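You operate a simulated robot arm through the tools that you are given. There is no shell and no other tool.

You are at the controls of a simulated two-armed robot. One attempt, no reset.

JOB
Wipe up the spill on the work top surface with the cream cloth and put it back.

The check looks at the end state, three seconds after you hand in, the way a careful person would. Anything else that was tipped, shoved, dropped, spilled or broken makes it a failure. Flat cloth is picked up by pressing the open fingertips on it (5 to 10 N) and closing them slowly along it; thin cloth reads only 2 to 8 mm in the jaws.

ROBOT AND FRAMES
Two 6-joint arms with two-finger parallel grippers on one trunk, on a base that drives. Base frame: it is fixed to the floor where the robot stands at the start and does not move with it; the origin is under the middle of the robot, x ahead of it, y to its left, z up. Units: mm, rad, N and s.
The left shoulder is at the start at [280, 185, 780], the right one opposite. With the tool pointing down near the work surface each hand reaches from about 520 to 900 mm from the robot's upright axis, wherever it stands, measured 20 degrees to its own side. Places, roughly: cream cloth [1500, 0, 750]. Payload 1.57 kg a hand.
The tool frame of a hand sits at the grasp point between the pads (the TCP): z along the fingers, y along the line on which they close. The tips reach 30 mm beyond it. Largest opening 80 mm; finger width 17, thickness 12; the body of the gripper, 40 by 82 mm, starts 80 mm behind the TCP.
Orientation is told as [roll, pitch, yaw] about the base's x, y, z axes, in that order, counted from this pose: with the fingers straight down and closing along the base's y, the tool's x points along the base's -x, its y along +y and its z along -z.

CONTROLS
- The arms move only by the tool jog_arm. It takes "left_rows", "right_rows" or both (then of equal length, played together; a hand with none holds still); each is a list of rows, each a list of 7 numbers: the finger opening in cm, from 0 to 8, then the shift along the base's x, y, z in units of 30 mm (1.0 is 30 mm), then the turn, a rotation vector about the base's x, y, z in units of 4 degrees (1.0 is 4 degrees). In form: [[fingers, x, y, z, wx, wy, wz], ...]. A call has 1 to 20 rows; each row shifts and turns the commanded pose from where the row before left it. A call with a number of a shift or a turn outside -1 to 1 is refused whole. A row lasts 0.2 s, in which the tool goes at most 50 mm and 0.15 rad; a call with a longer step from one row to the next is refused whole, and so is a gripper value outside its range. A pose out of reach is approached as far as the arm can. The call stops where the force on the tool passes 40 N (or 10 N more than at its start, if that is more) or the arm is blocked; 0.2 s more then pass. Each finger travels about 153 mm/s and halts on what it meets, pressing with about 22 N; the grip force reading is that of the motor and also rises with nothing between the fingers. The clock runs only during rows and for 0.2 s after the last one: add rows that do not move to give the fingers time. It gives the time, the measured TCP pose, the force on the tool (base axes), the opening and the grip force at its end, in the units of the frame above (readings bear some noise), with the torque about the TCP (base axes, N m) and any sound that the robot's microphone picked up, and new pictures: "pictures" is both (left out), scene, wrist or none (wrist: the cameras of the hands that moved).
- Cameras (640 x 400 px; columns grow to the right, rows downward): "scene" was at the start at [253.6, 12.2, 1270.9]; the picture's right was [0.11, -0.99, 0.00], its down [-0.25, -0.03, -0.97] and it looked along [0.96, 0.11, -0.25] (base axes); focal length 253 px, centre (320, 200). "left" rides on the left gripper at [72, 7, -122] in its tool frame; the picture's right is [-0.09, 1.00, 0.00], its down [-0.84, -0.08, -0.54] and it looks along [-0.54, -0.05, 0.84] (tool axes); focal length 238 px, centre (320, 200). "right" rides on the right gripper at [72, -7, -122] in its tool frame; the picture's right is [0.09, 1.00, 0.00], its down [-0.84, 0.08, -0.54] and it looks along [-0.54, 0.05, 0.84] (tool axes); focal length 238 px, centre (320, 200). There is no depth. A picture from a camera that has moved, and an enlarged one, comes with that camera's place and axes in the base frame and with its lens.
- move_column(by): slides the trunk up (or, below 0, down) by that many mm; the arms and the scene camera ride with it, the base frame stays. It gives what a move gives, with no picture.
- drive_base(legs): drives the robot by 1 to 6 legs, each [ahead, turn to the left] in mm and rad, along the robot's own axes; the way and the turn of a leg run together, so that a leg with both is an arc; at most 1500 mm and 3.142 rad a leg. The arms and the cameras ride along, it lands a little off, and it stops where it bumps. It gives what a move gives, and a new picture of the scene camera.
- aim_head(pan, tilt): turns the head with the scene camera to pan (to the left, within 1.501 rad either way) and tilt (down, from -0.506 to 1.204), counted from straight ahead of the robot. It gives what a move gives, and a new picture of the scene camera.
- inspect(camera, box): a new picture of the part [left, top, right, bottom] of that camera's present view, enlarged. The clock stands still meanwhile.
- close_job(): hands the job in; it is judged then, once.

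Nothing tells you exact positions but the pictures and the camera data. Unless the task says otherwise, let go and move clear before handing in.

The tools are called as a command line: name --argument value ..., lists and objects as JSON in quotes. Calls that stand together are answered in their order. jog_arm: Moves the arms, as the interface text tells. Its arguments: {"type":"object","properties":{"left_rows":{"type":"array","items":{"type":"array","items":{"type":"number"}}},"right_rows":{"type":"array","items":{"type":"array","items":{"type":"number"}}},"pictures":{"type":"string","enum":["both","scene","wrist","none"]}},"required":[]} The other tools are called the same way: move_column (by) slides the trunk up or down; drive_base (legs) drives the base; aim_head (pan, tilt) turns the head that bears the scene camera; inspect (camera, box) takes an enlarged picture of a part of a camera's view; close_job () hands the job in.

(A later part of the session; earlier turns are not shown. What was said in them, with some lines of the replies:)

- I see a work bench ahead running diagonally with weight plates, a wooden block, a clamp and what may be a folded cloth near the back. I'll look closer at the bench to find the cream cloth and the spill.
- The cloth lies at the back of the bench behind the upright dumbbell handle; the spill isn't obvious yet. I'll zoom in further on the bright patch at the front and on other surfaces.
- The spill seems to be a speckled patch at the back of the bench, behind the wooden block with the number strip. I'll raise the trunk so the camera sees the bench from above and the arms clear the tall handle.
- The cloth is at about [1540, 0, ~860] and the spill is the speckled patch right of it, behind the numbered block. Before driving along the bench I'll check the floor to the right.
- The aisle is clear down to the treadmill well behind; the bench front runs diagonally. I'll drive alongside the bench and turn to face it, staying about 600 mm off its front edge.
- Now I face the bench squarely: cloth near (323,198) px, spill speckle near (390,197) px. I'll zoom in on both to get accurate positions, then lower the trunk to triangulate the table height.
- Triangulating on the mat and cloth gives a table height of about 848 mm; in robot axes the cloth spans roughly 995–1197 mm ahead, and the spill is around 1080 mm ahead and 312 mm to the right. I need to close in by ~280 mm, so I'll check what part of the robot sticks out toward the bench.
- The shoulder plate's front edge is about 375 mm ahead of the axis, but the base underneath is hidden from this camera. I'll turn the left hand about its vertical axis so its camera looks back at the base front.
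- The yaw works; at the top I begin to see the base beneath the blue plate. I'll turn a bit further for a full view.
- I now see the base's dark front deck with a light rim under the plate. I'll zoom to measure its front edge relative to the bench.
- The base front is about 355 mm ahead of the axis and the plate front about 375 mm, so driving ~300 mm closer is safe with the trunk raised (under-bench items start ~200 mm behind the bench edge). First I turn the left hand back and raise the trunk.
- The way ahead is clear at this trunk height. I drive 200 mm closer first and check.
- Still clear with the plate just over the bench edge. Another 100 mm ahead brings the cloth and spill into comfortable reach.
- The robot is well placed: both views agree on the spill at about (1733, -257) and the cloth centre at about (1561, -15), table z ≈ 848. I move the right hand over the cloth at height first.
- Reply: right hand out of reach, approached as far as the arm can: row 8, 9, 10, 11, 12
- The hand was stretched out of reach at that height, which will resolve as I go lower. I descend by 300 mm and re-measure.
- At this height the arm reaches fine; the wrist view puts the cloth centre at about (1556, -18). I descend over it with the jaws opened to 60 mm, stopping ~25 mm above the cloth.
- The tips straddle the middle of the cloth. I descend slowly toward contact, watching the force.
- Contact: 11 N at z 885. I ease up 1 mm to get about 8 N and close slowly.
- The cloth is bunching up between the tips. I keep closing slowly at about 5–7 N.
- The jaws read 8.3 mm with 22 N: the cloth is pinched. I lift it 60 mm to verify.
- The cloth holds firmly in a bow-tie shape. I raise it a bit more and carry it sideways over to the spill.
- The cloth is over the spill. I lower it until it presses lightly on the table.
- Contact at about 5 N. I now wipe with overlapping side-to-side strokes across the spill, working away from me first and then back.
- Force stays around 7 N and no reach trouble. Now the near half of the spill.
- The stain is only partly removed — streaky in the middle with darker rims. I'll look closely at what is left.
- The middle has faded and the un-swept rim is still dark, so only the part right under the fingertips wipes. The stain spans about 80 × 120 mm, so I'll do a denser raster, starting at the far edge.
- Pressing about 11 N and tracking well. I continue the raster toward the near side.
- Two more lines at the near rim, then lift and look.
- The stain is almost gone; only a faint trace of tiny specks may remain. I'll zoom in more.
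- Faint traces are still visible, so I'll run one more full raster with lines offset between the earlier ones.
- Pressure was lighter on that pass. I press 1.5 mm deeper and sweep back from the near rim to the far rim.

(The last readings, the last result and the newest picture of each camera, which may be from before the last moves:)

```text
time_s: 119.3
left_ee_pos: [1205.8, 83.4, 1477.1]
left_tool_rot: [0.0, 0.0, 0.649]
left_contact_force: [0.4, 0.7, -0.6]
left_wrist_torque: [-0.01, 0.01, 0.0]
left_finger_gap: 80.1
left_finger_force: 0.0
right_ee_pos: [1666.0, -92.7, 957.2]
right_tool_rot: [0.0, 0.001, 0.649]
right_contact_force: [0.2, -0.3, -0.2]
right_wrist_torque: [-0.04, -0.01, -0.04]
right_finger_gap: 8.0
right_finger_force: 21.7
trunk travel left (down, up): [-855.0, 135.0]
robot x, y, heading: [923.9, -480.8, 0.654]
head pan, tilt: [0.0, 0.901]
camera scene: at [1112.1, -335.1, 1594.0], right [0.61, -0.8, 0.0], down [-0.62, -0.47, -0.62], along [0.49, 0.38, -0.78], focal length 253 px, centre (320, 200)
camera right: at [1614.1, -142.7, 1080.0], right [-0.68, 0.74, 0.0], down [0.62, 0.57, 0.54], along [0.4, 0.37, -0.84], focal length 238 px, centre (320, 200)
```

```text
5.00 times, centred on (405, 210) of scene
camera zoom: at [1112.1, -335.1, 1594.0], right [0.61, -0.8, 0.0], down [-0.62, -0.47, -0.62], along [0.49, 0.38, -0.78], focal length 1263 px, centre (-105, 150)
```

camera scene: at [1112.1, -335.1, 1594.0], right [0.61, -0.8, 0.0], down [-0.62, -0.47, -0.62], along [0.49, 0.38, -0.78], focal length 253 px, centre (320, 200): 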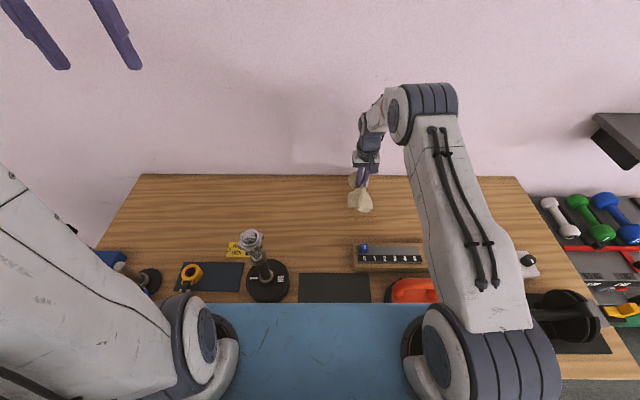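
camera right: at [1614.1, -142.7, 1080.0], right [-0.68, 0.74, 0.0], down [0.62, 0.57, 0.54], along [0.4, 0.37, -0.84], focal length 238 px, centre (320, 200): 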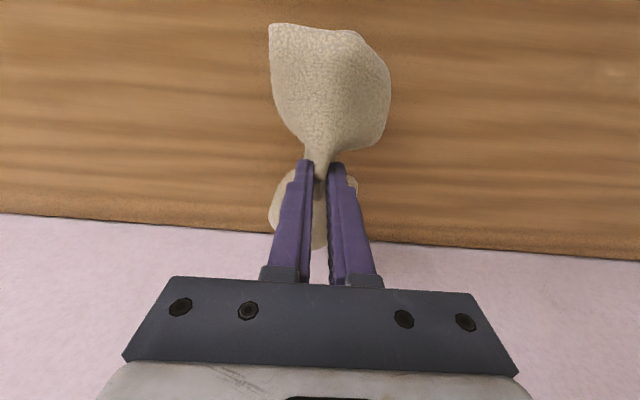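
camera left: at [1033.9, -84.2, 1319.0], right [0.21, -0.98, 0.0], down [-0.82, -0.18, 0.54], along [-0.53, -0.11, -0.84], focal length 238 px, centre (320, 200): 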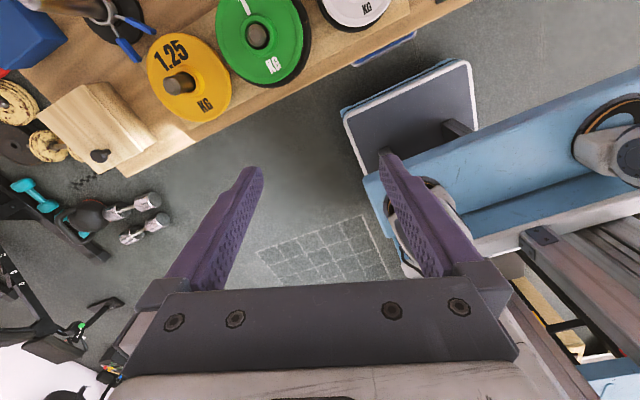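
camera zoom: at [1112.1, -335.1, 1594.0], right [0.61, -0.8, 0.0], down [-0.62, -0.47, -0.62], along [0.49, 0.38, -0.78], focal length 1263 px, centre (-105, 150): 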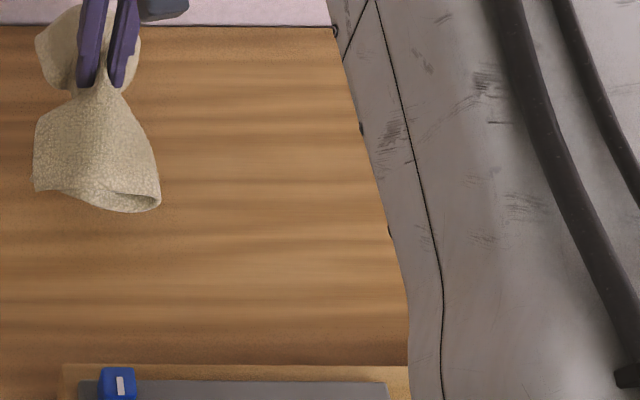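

Both views show the wood clean where the spill was. Now I carry the cloth back above its original place and lower it.

jog_arm --right_rows '[[0, -0.747, 0.505, 0, 0, 0, 0], [0, -0.747, 0.505, 0, 0, 0, 0], [0, -0.747, 0.505, 0, 0, 0, 0], [0, -0.747, 0.505, 0, 0, 0, 0], [0, -0.747, 0.505, 0, 0, 0, 0], [0, 0, 0, 0, 0, 0, 0]]' --pictures "wrist"

inspect --camera "scene" --box '[280, 150, 440, 260]'

```text
time_s: 120.7
left_ee_pos: [1204.2, 83.9, 1475.9]
left_tool_rot: [0.001, 0.001, 0.648]
left_contact_force: [-0.9, 0.0, 0.1]
left_wrist_torque: [-0.02, 0.0, -0.02]
left_finger_gap: 79.7
left_finger_force: 0.0
right_ee_pos: [1554.3, -17.8, 957.2]
right_tool_rot: [0.0, 0.0, 0.649]
right_contact_force: [1.8, -0.6, 0.0]
right_wrist_torque: [-0.03, 0.0, -0.02]
right_finger_gap: 8.2
right_finger_force: 22.1
trunk travel left (down, up): [-855.0, 135.0]
robot x, y, heading: [926.5, -481.1, 0.656]
head pan, tilt: [0.0, 0.901]
camera right: at [1501.5, -66.2, 1079.3], right [-0.68, 0.74, 0.0], down [0.62, 0.57, 0.54], along [0.4, 0.37, -0.84], focal length 238 px, centre (320, 200)
```

right: 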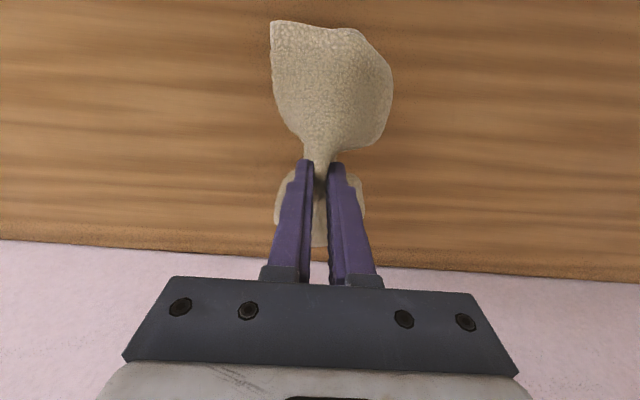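

```text
3.64 times, centred on (360, 205) of scene
camera zoom: at [1112.1, -335.0, 1594.0], right [0.61, -0.8, 0.0], down [-0.62, -0.47, -0.62], along [0.49, 0.38, -0.78], focal length 918 px, centre (174, 182)
```

zoom: 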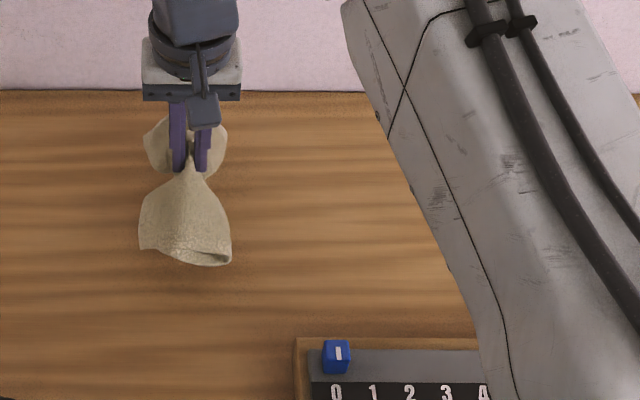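

The cloth is above its starting spot. I lower it gently until it rests on the table.

jog_arm --right_rows '[[0, 0, 0, -0.5, 0, 0, 0], [0, 0, 0, -0.5, 0, 0, 0], [0, 0, 0, -0.5, 0, 0, 0], [0, 0, 0, -0.4, 0, 0, 0], [0, 0, 0, -0.25, 0, 0, 0], [0, 0, 0, -0.12, 0, 0, 0], [0, 0, 0, 0, 0, 0, 0]]' --pictures "wrist"

```text
time_s: 122.3
left_ee_pos: [1204.9, 82.8, 1476.0]
left_tool_rot: [0.001, 0.0, 0.649]
left_contact_force: [0.4, 0.1, -0.8]
left_wrist_torque: [0.02, -0.01, -0.04]
left_finger_gap: 79.8
left_finger_force: 0.1
right_ee_pos: [1554.9, -18.9, 891.1]
right_tool_rot: [0.001, -0.002, 0.65]
right_contact_force: [1.6, 1.4, 8.6]
right_wrist_torque: [0.04, -0.06, -0.03]
right_finger_gap: 7.8
right_finger_force: 21.7
trunk travel left (down, up): [-855.0, 135.0]
robot x, y, heading: [924.7, -481.2, 0.649]
head pan, tilt: [0.0, 0.901]
camera right: at [1501.3, -66.8, 1012.5], right [-0.68, 0.74, 0.0], down [0.62, 0.57, 0.54], along [0.4, 0.37, -0.84], focal length 238 px, centre (320, 200)
```

right: 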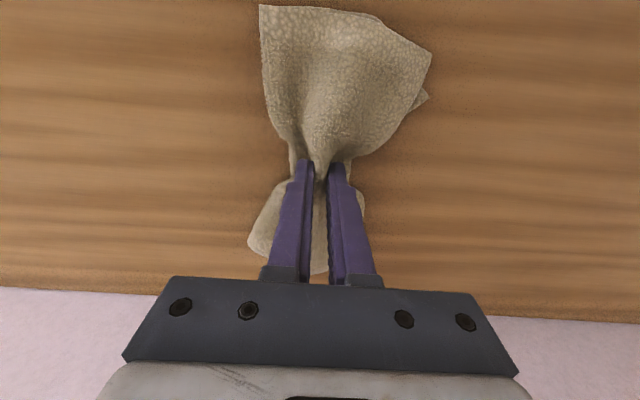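

The cloth touches down with ~9 N. I open slowly so the tips spread the pinched fold flat again.

jog_arm --right_rows '[[1.0, 0, 0, 0, 0, 0, 0], [1.4, 0, 0, 0, 0, 0, 0], [1.8, 0, 0, -0.03, 0, 0, 0], [2.2, 0, 0, 0, 0, 0, 0], [2.6, 0, 0, -0.03, 0, 0, 0], [3.0, 0, 0, 0, 0, 0, 0]]' --pictures "wrist"

```text
time_s: 123.7
left_ee_pos: [1206.0, 83.7, 1475.4]
left_tool_rot: [0.0, 0.0, 0.651]
left_contact_force: [-0.8, 0.2, 0.3]
left_wrist_torque: [0.04, 0.0, 0.02]
left_finger_gap: 79.9
left_finger_force: 0.0
right_ee_pos: [1554.2, -18.4, 886.9]
right_tool_rot: [0.0, -0.001, 0.649]
right_contact_force: [0.9, -1.4, 6.5]
right_wrist_torque: [-0.02, 0.04, 0.04]
right_finger_gap: 27.9
right_finger_force: 0.0
trunk travel left (down, up): [-855.0, 135.0]
robot x, y, heading: [928.6, -481.1, 0.651]
head pan, tilt: [0.0, 0.901]
camera right: at [1501.6, -67.9, 1009.9], right [-0.68, 0.74, 0.0], down [0.62, 0.57, 0.54], along [0.4, 0.37, -0.84], focal length 238 px, centre (320, 200)
```

right: 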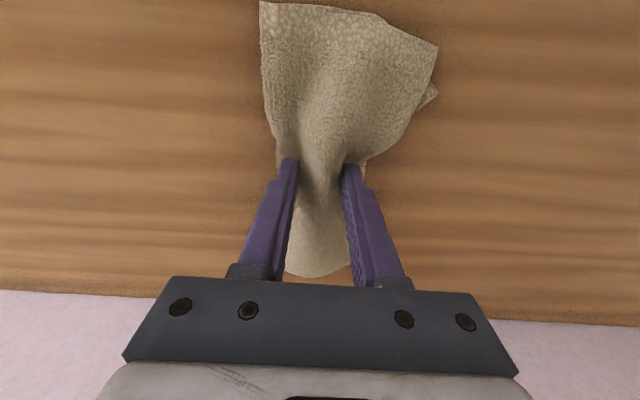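

It spreads nicely at 6–7 N. I continue opening to about 65 mm.

jog_arm --right_rows '[[3.4, 0, 0, 0, 0, 0, 0], [3.8, 0, 0, 0, 0, 0, 0], [4.2, 0, 0, 0, 0, 0, 0], [4.6, 0, 0, 0, 0, 0, 0], [5.0, 0, 0, 0, 0, 0, 0], [5.4, 0, 0, 0, 0, 0, 0], [5.8, 0, 0, 0, 0, 0, 0], [6.2, 0, 0, 0, 0, 0, 0], [6.6, 0, 0, 0, 0, 0, 0]]' --pictures "wrist"

```text
time_s: 125.7
left_ee_pos: [1205.1, 82.8, 1475.8]
left_tool_rot: [-0.002, 0.0, 0.651]
left_contact_force: [0.6, -0.3, -0.3]
left_wrist_torque: [0.01, 0.02, -0.02]
left_finger_gap: 79.9
left_finger_force: 0.1
right_ee_pos: [1555.5, -18.5, 888.7]
right_tool_rot: [-0.001, 0.0, 0.649]
right_contact_force: [1.2, -1.5, 5.3]
right_wrist_torque: [0.07, 0.02, -0.02]
right_finger_gap: 63.0
right_finger_force: 0.0
trunk travel left (down, up): [-855.0, 135.0]
robot x, y, heading: [922.0, -476.7, 0.648]
head pan, tilt: [0.0, 0.901]
camera right: at [1501.7, -67.9, 1009.9], right [-0.68, 0.74, 0.0], down [0.62, 0.57, 0.54], along [0.4, 0.37, -0.84], focal length 238 px, centre (320, 200)
```

right: 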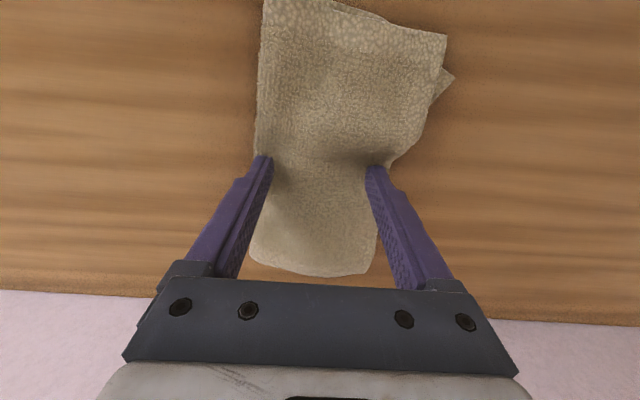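

The cloth lies flat again. I lift the hand straight up to look at how it lies.

jog_arm --right_rows '[[6.6, 0, 0, 0.3, 0, 0, 0], [6.6, 0, 0, 0.7, 0, 0, 0], [6.6, 0, 0, 1, 0, 0, 0], [6.6, 0, 0, 1, 0, 0, 0], [6.6, 0, 0, 1, 0, 0, 0], [6.6, 0, 0, 1, 0, 0, 0], [6.6, 0, 0, 1, 0, 0, 0], [6.6, 0, 0, 1, 0, 0, 0], [6.6, 0, 0, 1, 0, 0, 0], [6.6, 0, 0, 0, 0, 0, 0]]' --pictures "both"

inspect --camera "scene" --box '[280, 150, 440, 260]'

inspect --camera "right" --box '[220, 0, 460, 200]'

```text
time_s: 127.9
left_ee_pos: [1205.8, 84.0, 1476.2]
left_tool_rot: [0.001, 0.001, 0.65]
left_contact_force: [-0.7, 0.1, -0.2]
left_wrist_torque: [0.01, -0.02, 0.04]
left_finger_gap: 79.8
left_finger_force: 0.1
right_ee_pos: [1557.3, -19.5, 1127.6]
right_tool_rot: [0.001, 0.001, 0.649]
right_contact_force: [-0.3, 0.6, 1.1]
right_wrist_torque: [0.02, 0.01, 0.01]
right_finger_gap: 66.1
right_finger_force: 0.1
trunk travel left (down, up): [-855.0, 135.0]
robot x, y, heading: [923.3, -479.1, 0.649]
head pan, tilt: [0.0, 0.901]
camera scene: at [1112.1, -335.3, 1594.0], right [0.61, -0.8, 0.0], down [-0.62, -0.47, -0.62], along [0.49, 0.38, -0.78], focal length 253 px, centre (320, 200)
camera right: at [1504.2, -67.7, 1250.0], right [-0.68, 0.74, 0.0], down [0.62, 0.57, 0.54], along [0.4, 0.37, -0.84], focal length 238 px, centre (320, 200)
```

scene: 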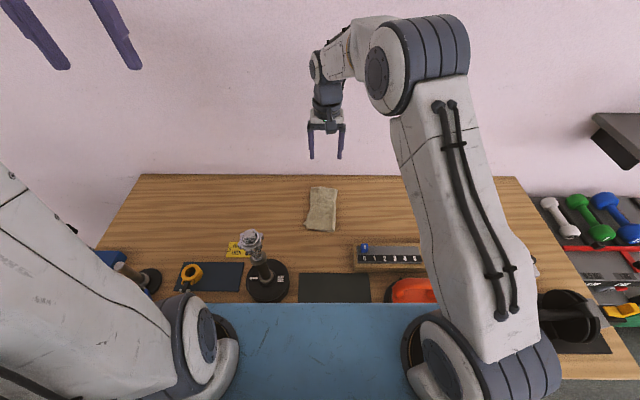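
right: 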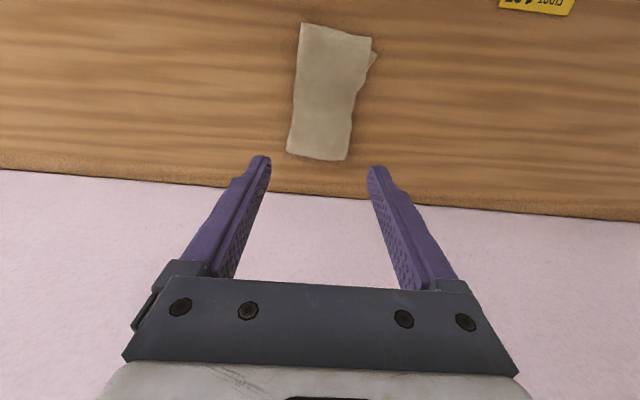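

```text
3.64 times, centred on (360, 205) of scene
camera zoom: at [1112.1, -335.3, 1594.0], right [0.61, -0.8, 0.0], down [-0.62, -0.47, -0.62], along [0.49, 0.38, -0.78], focal length 918 px, centre (174, 182)
```

zoom: 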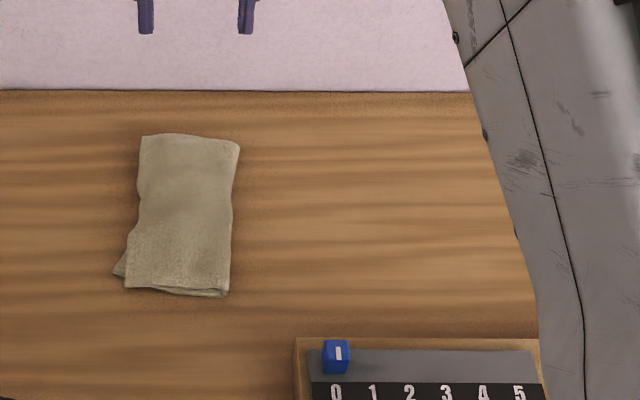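

```text
2.00 times, centred on (340, 100) of right
camera zoom: at [1504.2, -67.7, 1250.0], right [-0.68, 0.74, 0.0], down [0.62, 0.57, 0.54], along [0.4, 0.37, -0.84], focal length 477 px, centre (280, 400)
```

zoom: 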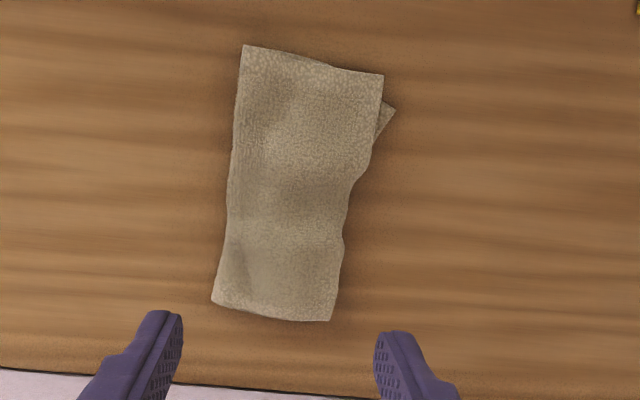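

The cloth is back within about 10 mm of where it lay, flat and folded. I retract the right hand to its parked pose and check the cleaned area unobstructed.

jog_arm --right_rows '[[8, -0.108, -0.9, 0.97, 0, 0, 0], [8, -0.108, -0.9, 0.97, 0, 0, 0], [8, -0.108, -0.9, 0.97, 0, 0, 0], [8, -0.108, -0.9, 0.97, 0, 0, 0], [8, -0.108, -0.9, 0.97, 0, 0, 0], [8, -0.108, -0.9, 0.97, 0, 0, 0], [8, -0.108, -0.9, 0.97, 0, 0, 0], [8, -0.108, -0.9, 0.97, 0, 0, 0], [8, -0.108, -0.9, 0.97, 0, 0, 0], [8, -0.108, -0.9, 0.97, 0, 0, 0], [8, -0.108, -0.9, 0.97, 0, 0, 0], [8, -0.108, -0.9, 0.97, 0, 0, 0], [8, 0, 0, 0, 0, 0, 0]]' --pictures "both"

inspect --camera "scene" --box '[370, 160, 460, 250]'

inspect --camera "right" --box '[220, 80, 440, 220]'

```text
time_s: 130.7
left_ee_pos: [1206.1, 83.0, 1476.8]
left_tool_rot: [0.0, -0.001, 0.651]
left_contact_force: [-0.9, -1.1, 0.0]
left_wrist_torque: [-0.02, 0.01, -0.03]
left_finger_gap: 80.1
left_finger_force: 0.1
right_ee_pos: [1515.5, -345.2, 1476.7]
right_tool_rot: [0.0, 0.0, 0.65]
right_contact_force: [-0.7, 0.3, 0.4]
right_wrist_torque: [0.04, -0.01, -0.03]
right_finger_gap: 80.2
right_finger_force: 0.1
trunk travel left (down, up): [-855.0, 135.0]
robot x, y, heading: [925.5, -481.9, 0.654]
head pan, tilt: [0.0, 0.901]
camera scene: at [1112.1, -335.4, 1594.0], right [0.61, -0.8, 0.0], down [-0.62, -0.47, -0.62], along [0.49, 0.38, -0.78], focal length 253 px, centre (320, 200)
camera right: at [1462.0, -393.7, 1598.9], right [-0.68, 0.74, 0.0], down [0.62, 0.57, 0.54], along [0.4, 0.37, -0.84], focal length 238 px, centre (320, 200)
```

scene: 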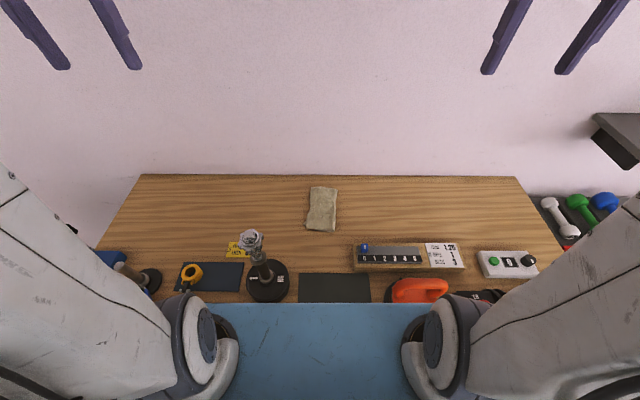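
right: 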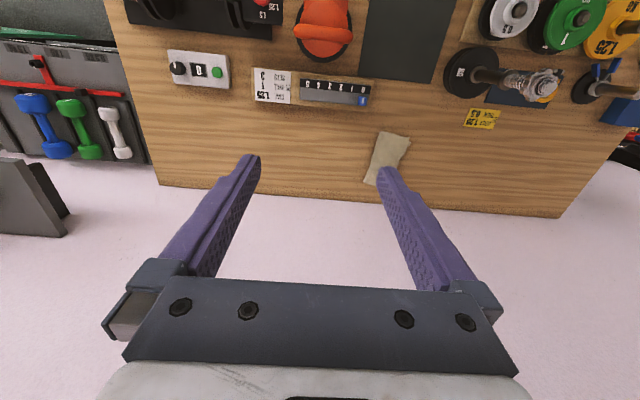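

```text
4.44 times, centred on (415, 205) of scene
camera zoom: at [1112.1, -335.4, 1594.0], right [0.61, -0.8, 0.0], down [-0.62, -0.47, -0.62], along [0.49, 0.38, -0.78], focal length 1122 px, centre (-102, 178)
```

zoom: 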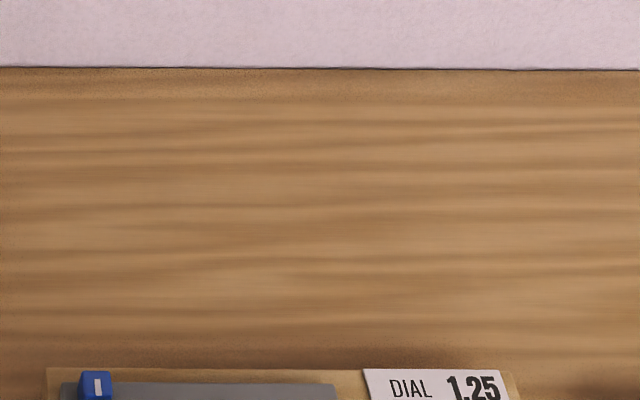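

```text
2.86 times, centred on (330, 150) of right
camera zoom: at [1462.0, -393.7, 1598.9], right [-0.68, 0.74, 0.0], down [0.62, 0.57, 0.54], along [0.4, 0.37, -0.84], focal length 681 px, centre (291, 343)
```

zoom: 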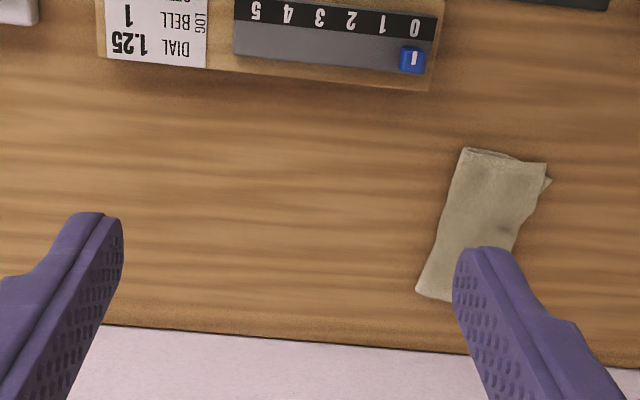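

The spill area is clean and nothing else has moved. I back the base away from the bench and take one last overall look.

drive_base --legs '[[-250, 0]]'

aim_head --pan 0.0 --tilt 0.8

inspect --camera "scene" --box '[80, 130, 580, 330]'

inspect --camera "scene" --box '[280, 150, 440, 250]'

```text
time_s: 132.6
left_ee_pos: [1008.1, -66.8, 1476.7]
left_tool_rot: [0.002, -0.001, 0.648]
left_contact_force: [0.1, -0.6, -0.5]
left_wrist_torque: [0.01, -0.02, -0.03]
left_finger_gap: 79.8
left_finger_force: 0.2
right_ee_pos: [1315.9, -495.5, 1476.8]
right_tool_rot: [0.001, 0.0, 0.649]
right_contact_force: [-0.2, 0.3, -0.8]
right_wrist_torque: [-0.01, -0.02, -0.05]
right_finger_gap: 79.9
right_finger_force: 0.0
trunk travel left (down, up): [-855.0, 135.0]
robot x, y, heading: [725.4, -628.4, 0.65]
head pan, tilt: [0.0, 0.901]
camera scene: at [913.3, -486.3, 1594.0], right [0.61, -0.8, 0.0], down [-0.62, -0.47, -0.62], along [0.49, 0.38, -0.78], focal length 253 px, centre (320, 200)
```

scene: 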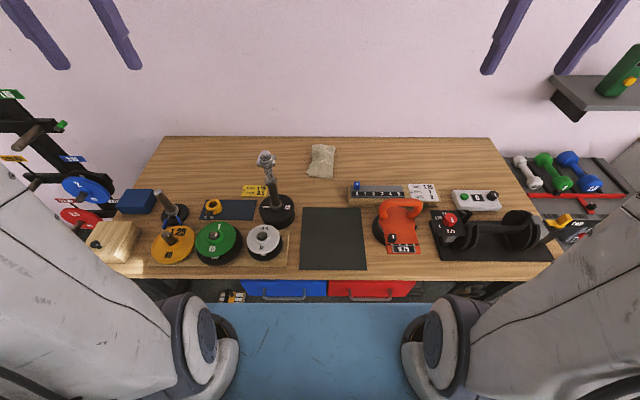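

```text
time_s: 133.2
left_ee_pos: [1007.9, -66.6, 1475.8]
left_tool_rot: [0.0, -0.001, 0.65]
left_contact_force: [-0.4, 0.2, -0.3]
left_wrist_torque: [-0.01, 0.02, -0.01]
left_finger_gap: 80.0
left_finger_force: 0.1
right_ee_pos: [1316.3, -494.7, 1476.8]
right_tool_rot: [-0.001, 0.0, 0.649]
right_contact_force: [0.3, 0.6, -0.4]
right_wrist_torque: [0.0, -0.02, 0.02]
right_finger_gap: 80.2
right_finger_force: 0.0
trunk travel left (down, up): [-855.0, 135.0]
robot x, y, heading: [725.7, -631.2, 0.642]
head pan, tilt: [0.0, 0.799]
camera scene: at [917.4, -483.2, 1601.8], right [0.61, -0.8, 0.0], down [-0.57, -0.43, -0.7], along [0.55, 0.42, -0.72], focal length 253 px, centre (320, 200)
```

scene: 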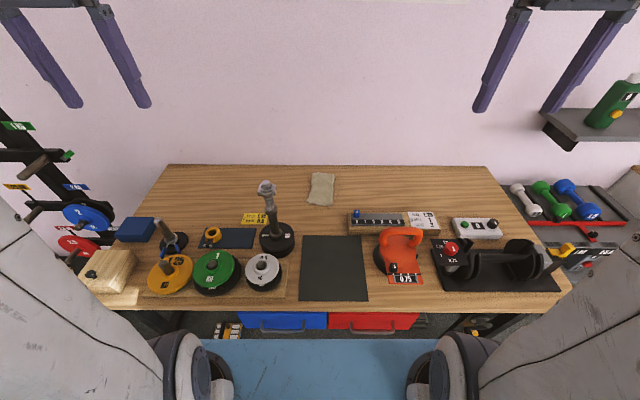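

```text
1.28 times, centred on (330, 230) of scene
camera zoom: at [917.4, -483.2, 1601.8], right [0.61, -0.8, 0.0], down [-0.57, -0.43, -0.7], along [0.55, 0.42, -0.72], focal length 323 px, centre (307, 162)
```

zoom: 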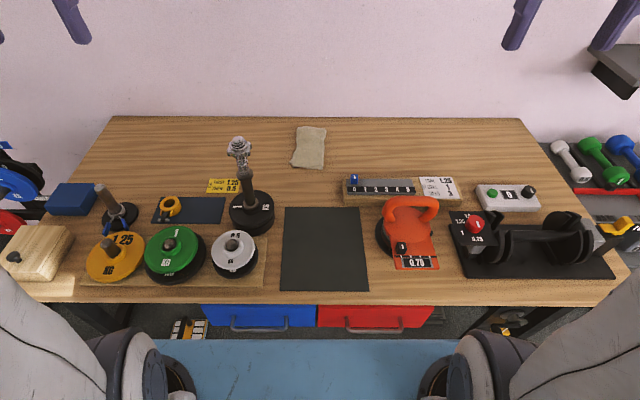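

```text
4.00 times, centred on (360, 200) of scene
camera zoom: at [917.4, -483.2, 1601.8], right [0.61, -0.8, 0.0], down [-0.57, -0.43, -0.7], along [0.55, 0.42, -0.72], focal length 1010 px, centre (160, 200)
```

zoom: 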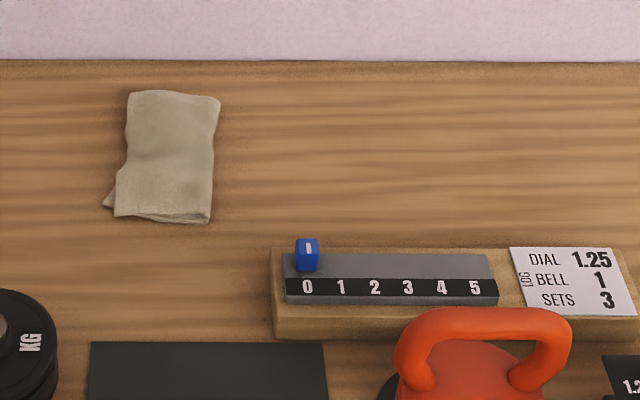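

The spill is gone, the cloth is back flat in its place, and everything else on the bench stands as before. Both hands are empty and clear, so I hand in the job.

close_job

```text
The job is handed in.
```

The spill is wiped up and the cream cloth is back where it was. I've handed the job in, but no verdict has come back yet.

- **Spill:** It took about three and a half passes with the cloth. From both the scene camera and the right-hand camera, the wood where the stain was now looks clean.
- **Cloth:** It lies flat, about 10 mm from where it started. The fold is slightly less neat, with one corner showing at the near left.
- **Rest of the bench:** Nothing else looks moved or tipped compared with the earlier pictures. At the nearest strokes the cloth came close to the numbered block, but the block and its blue cube look unmoved.

Both hands are empty and raised clear. I backed the robot about 250 mm away from the bench before handing in.
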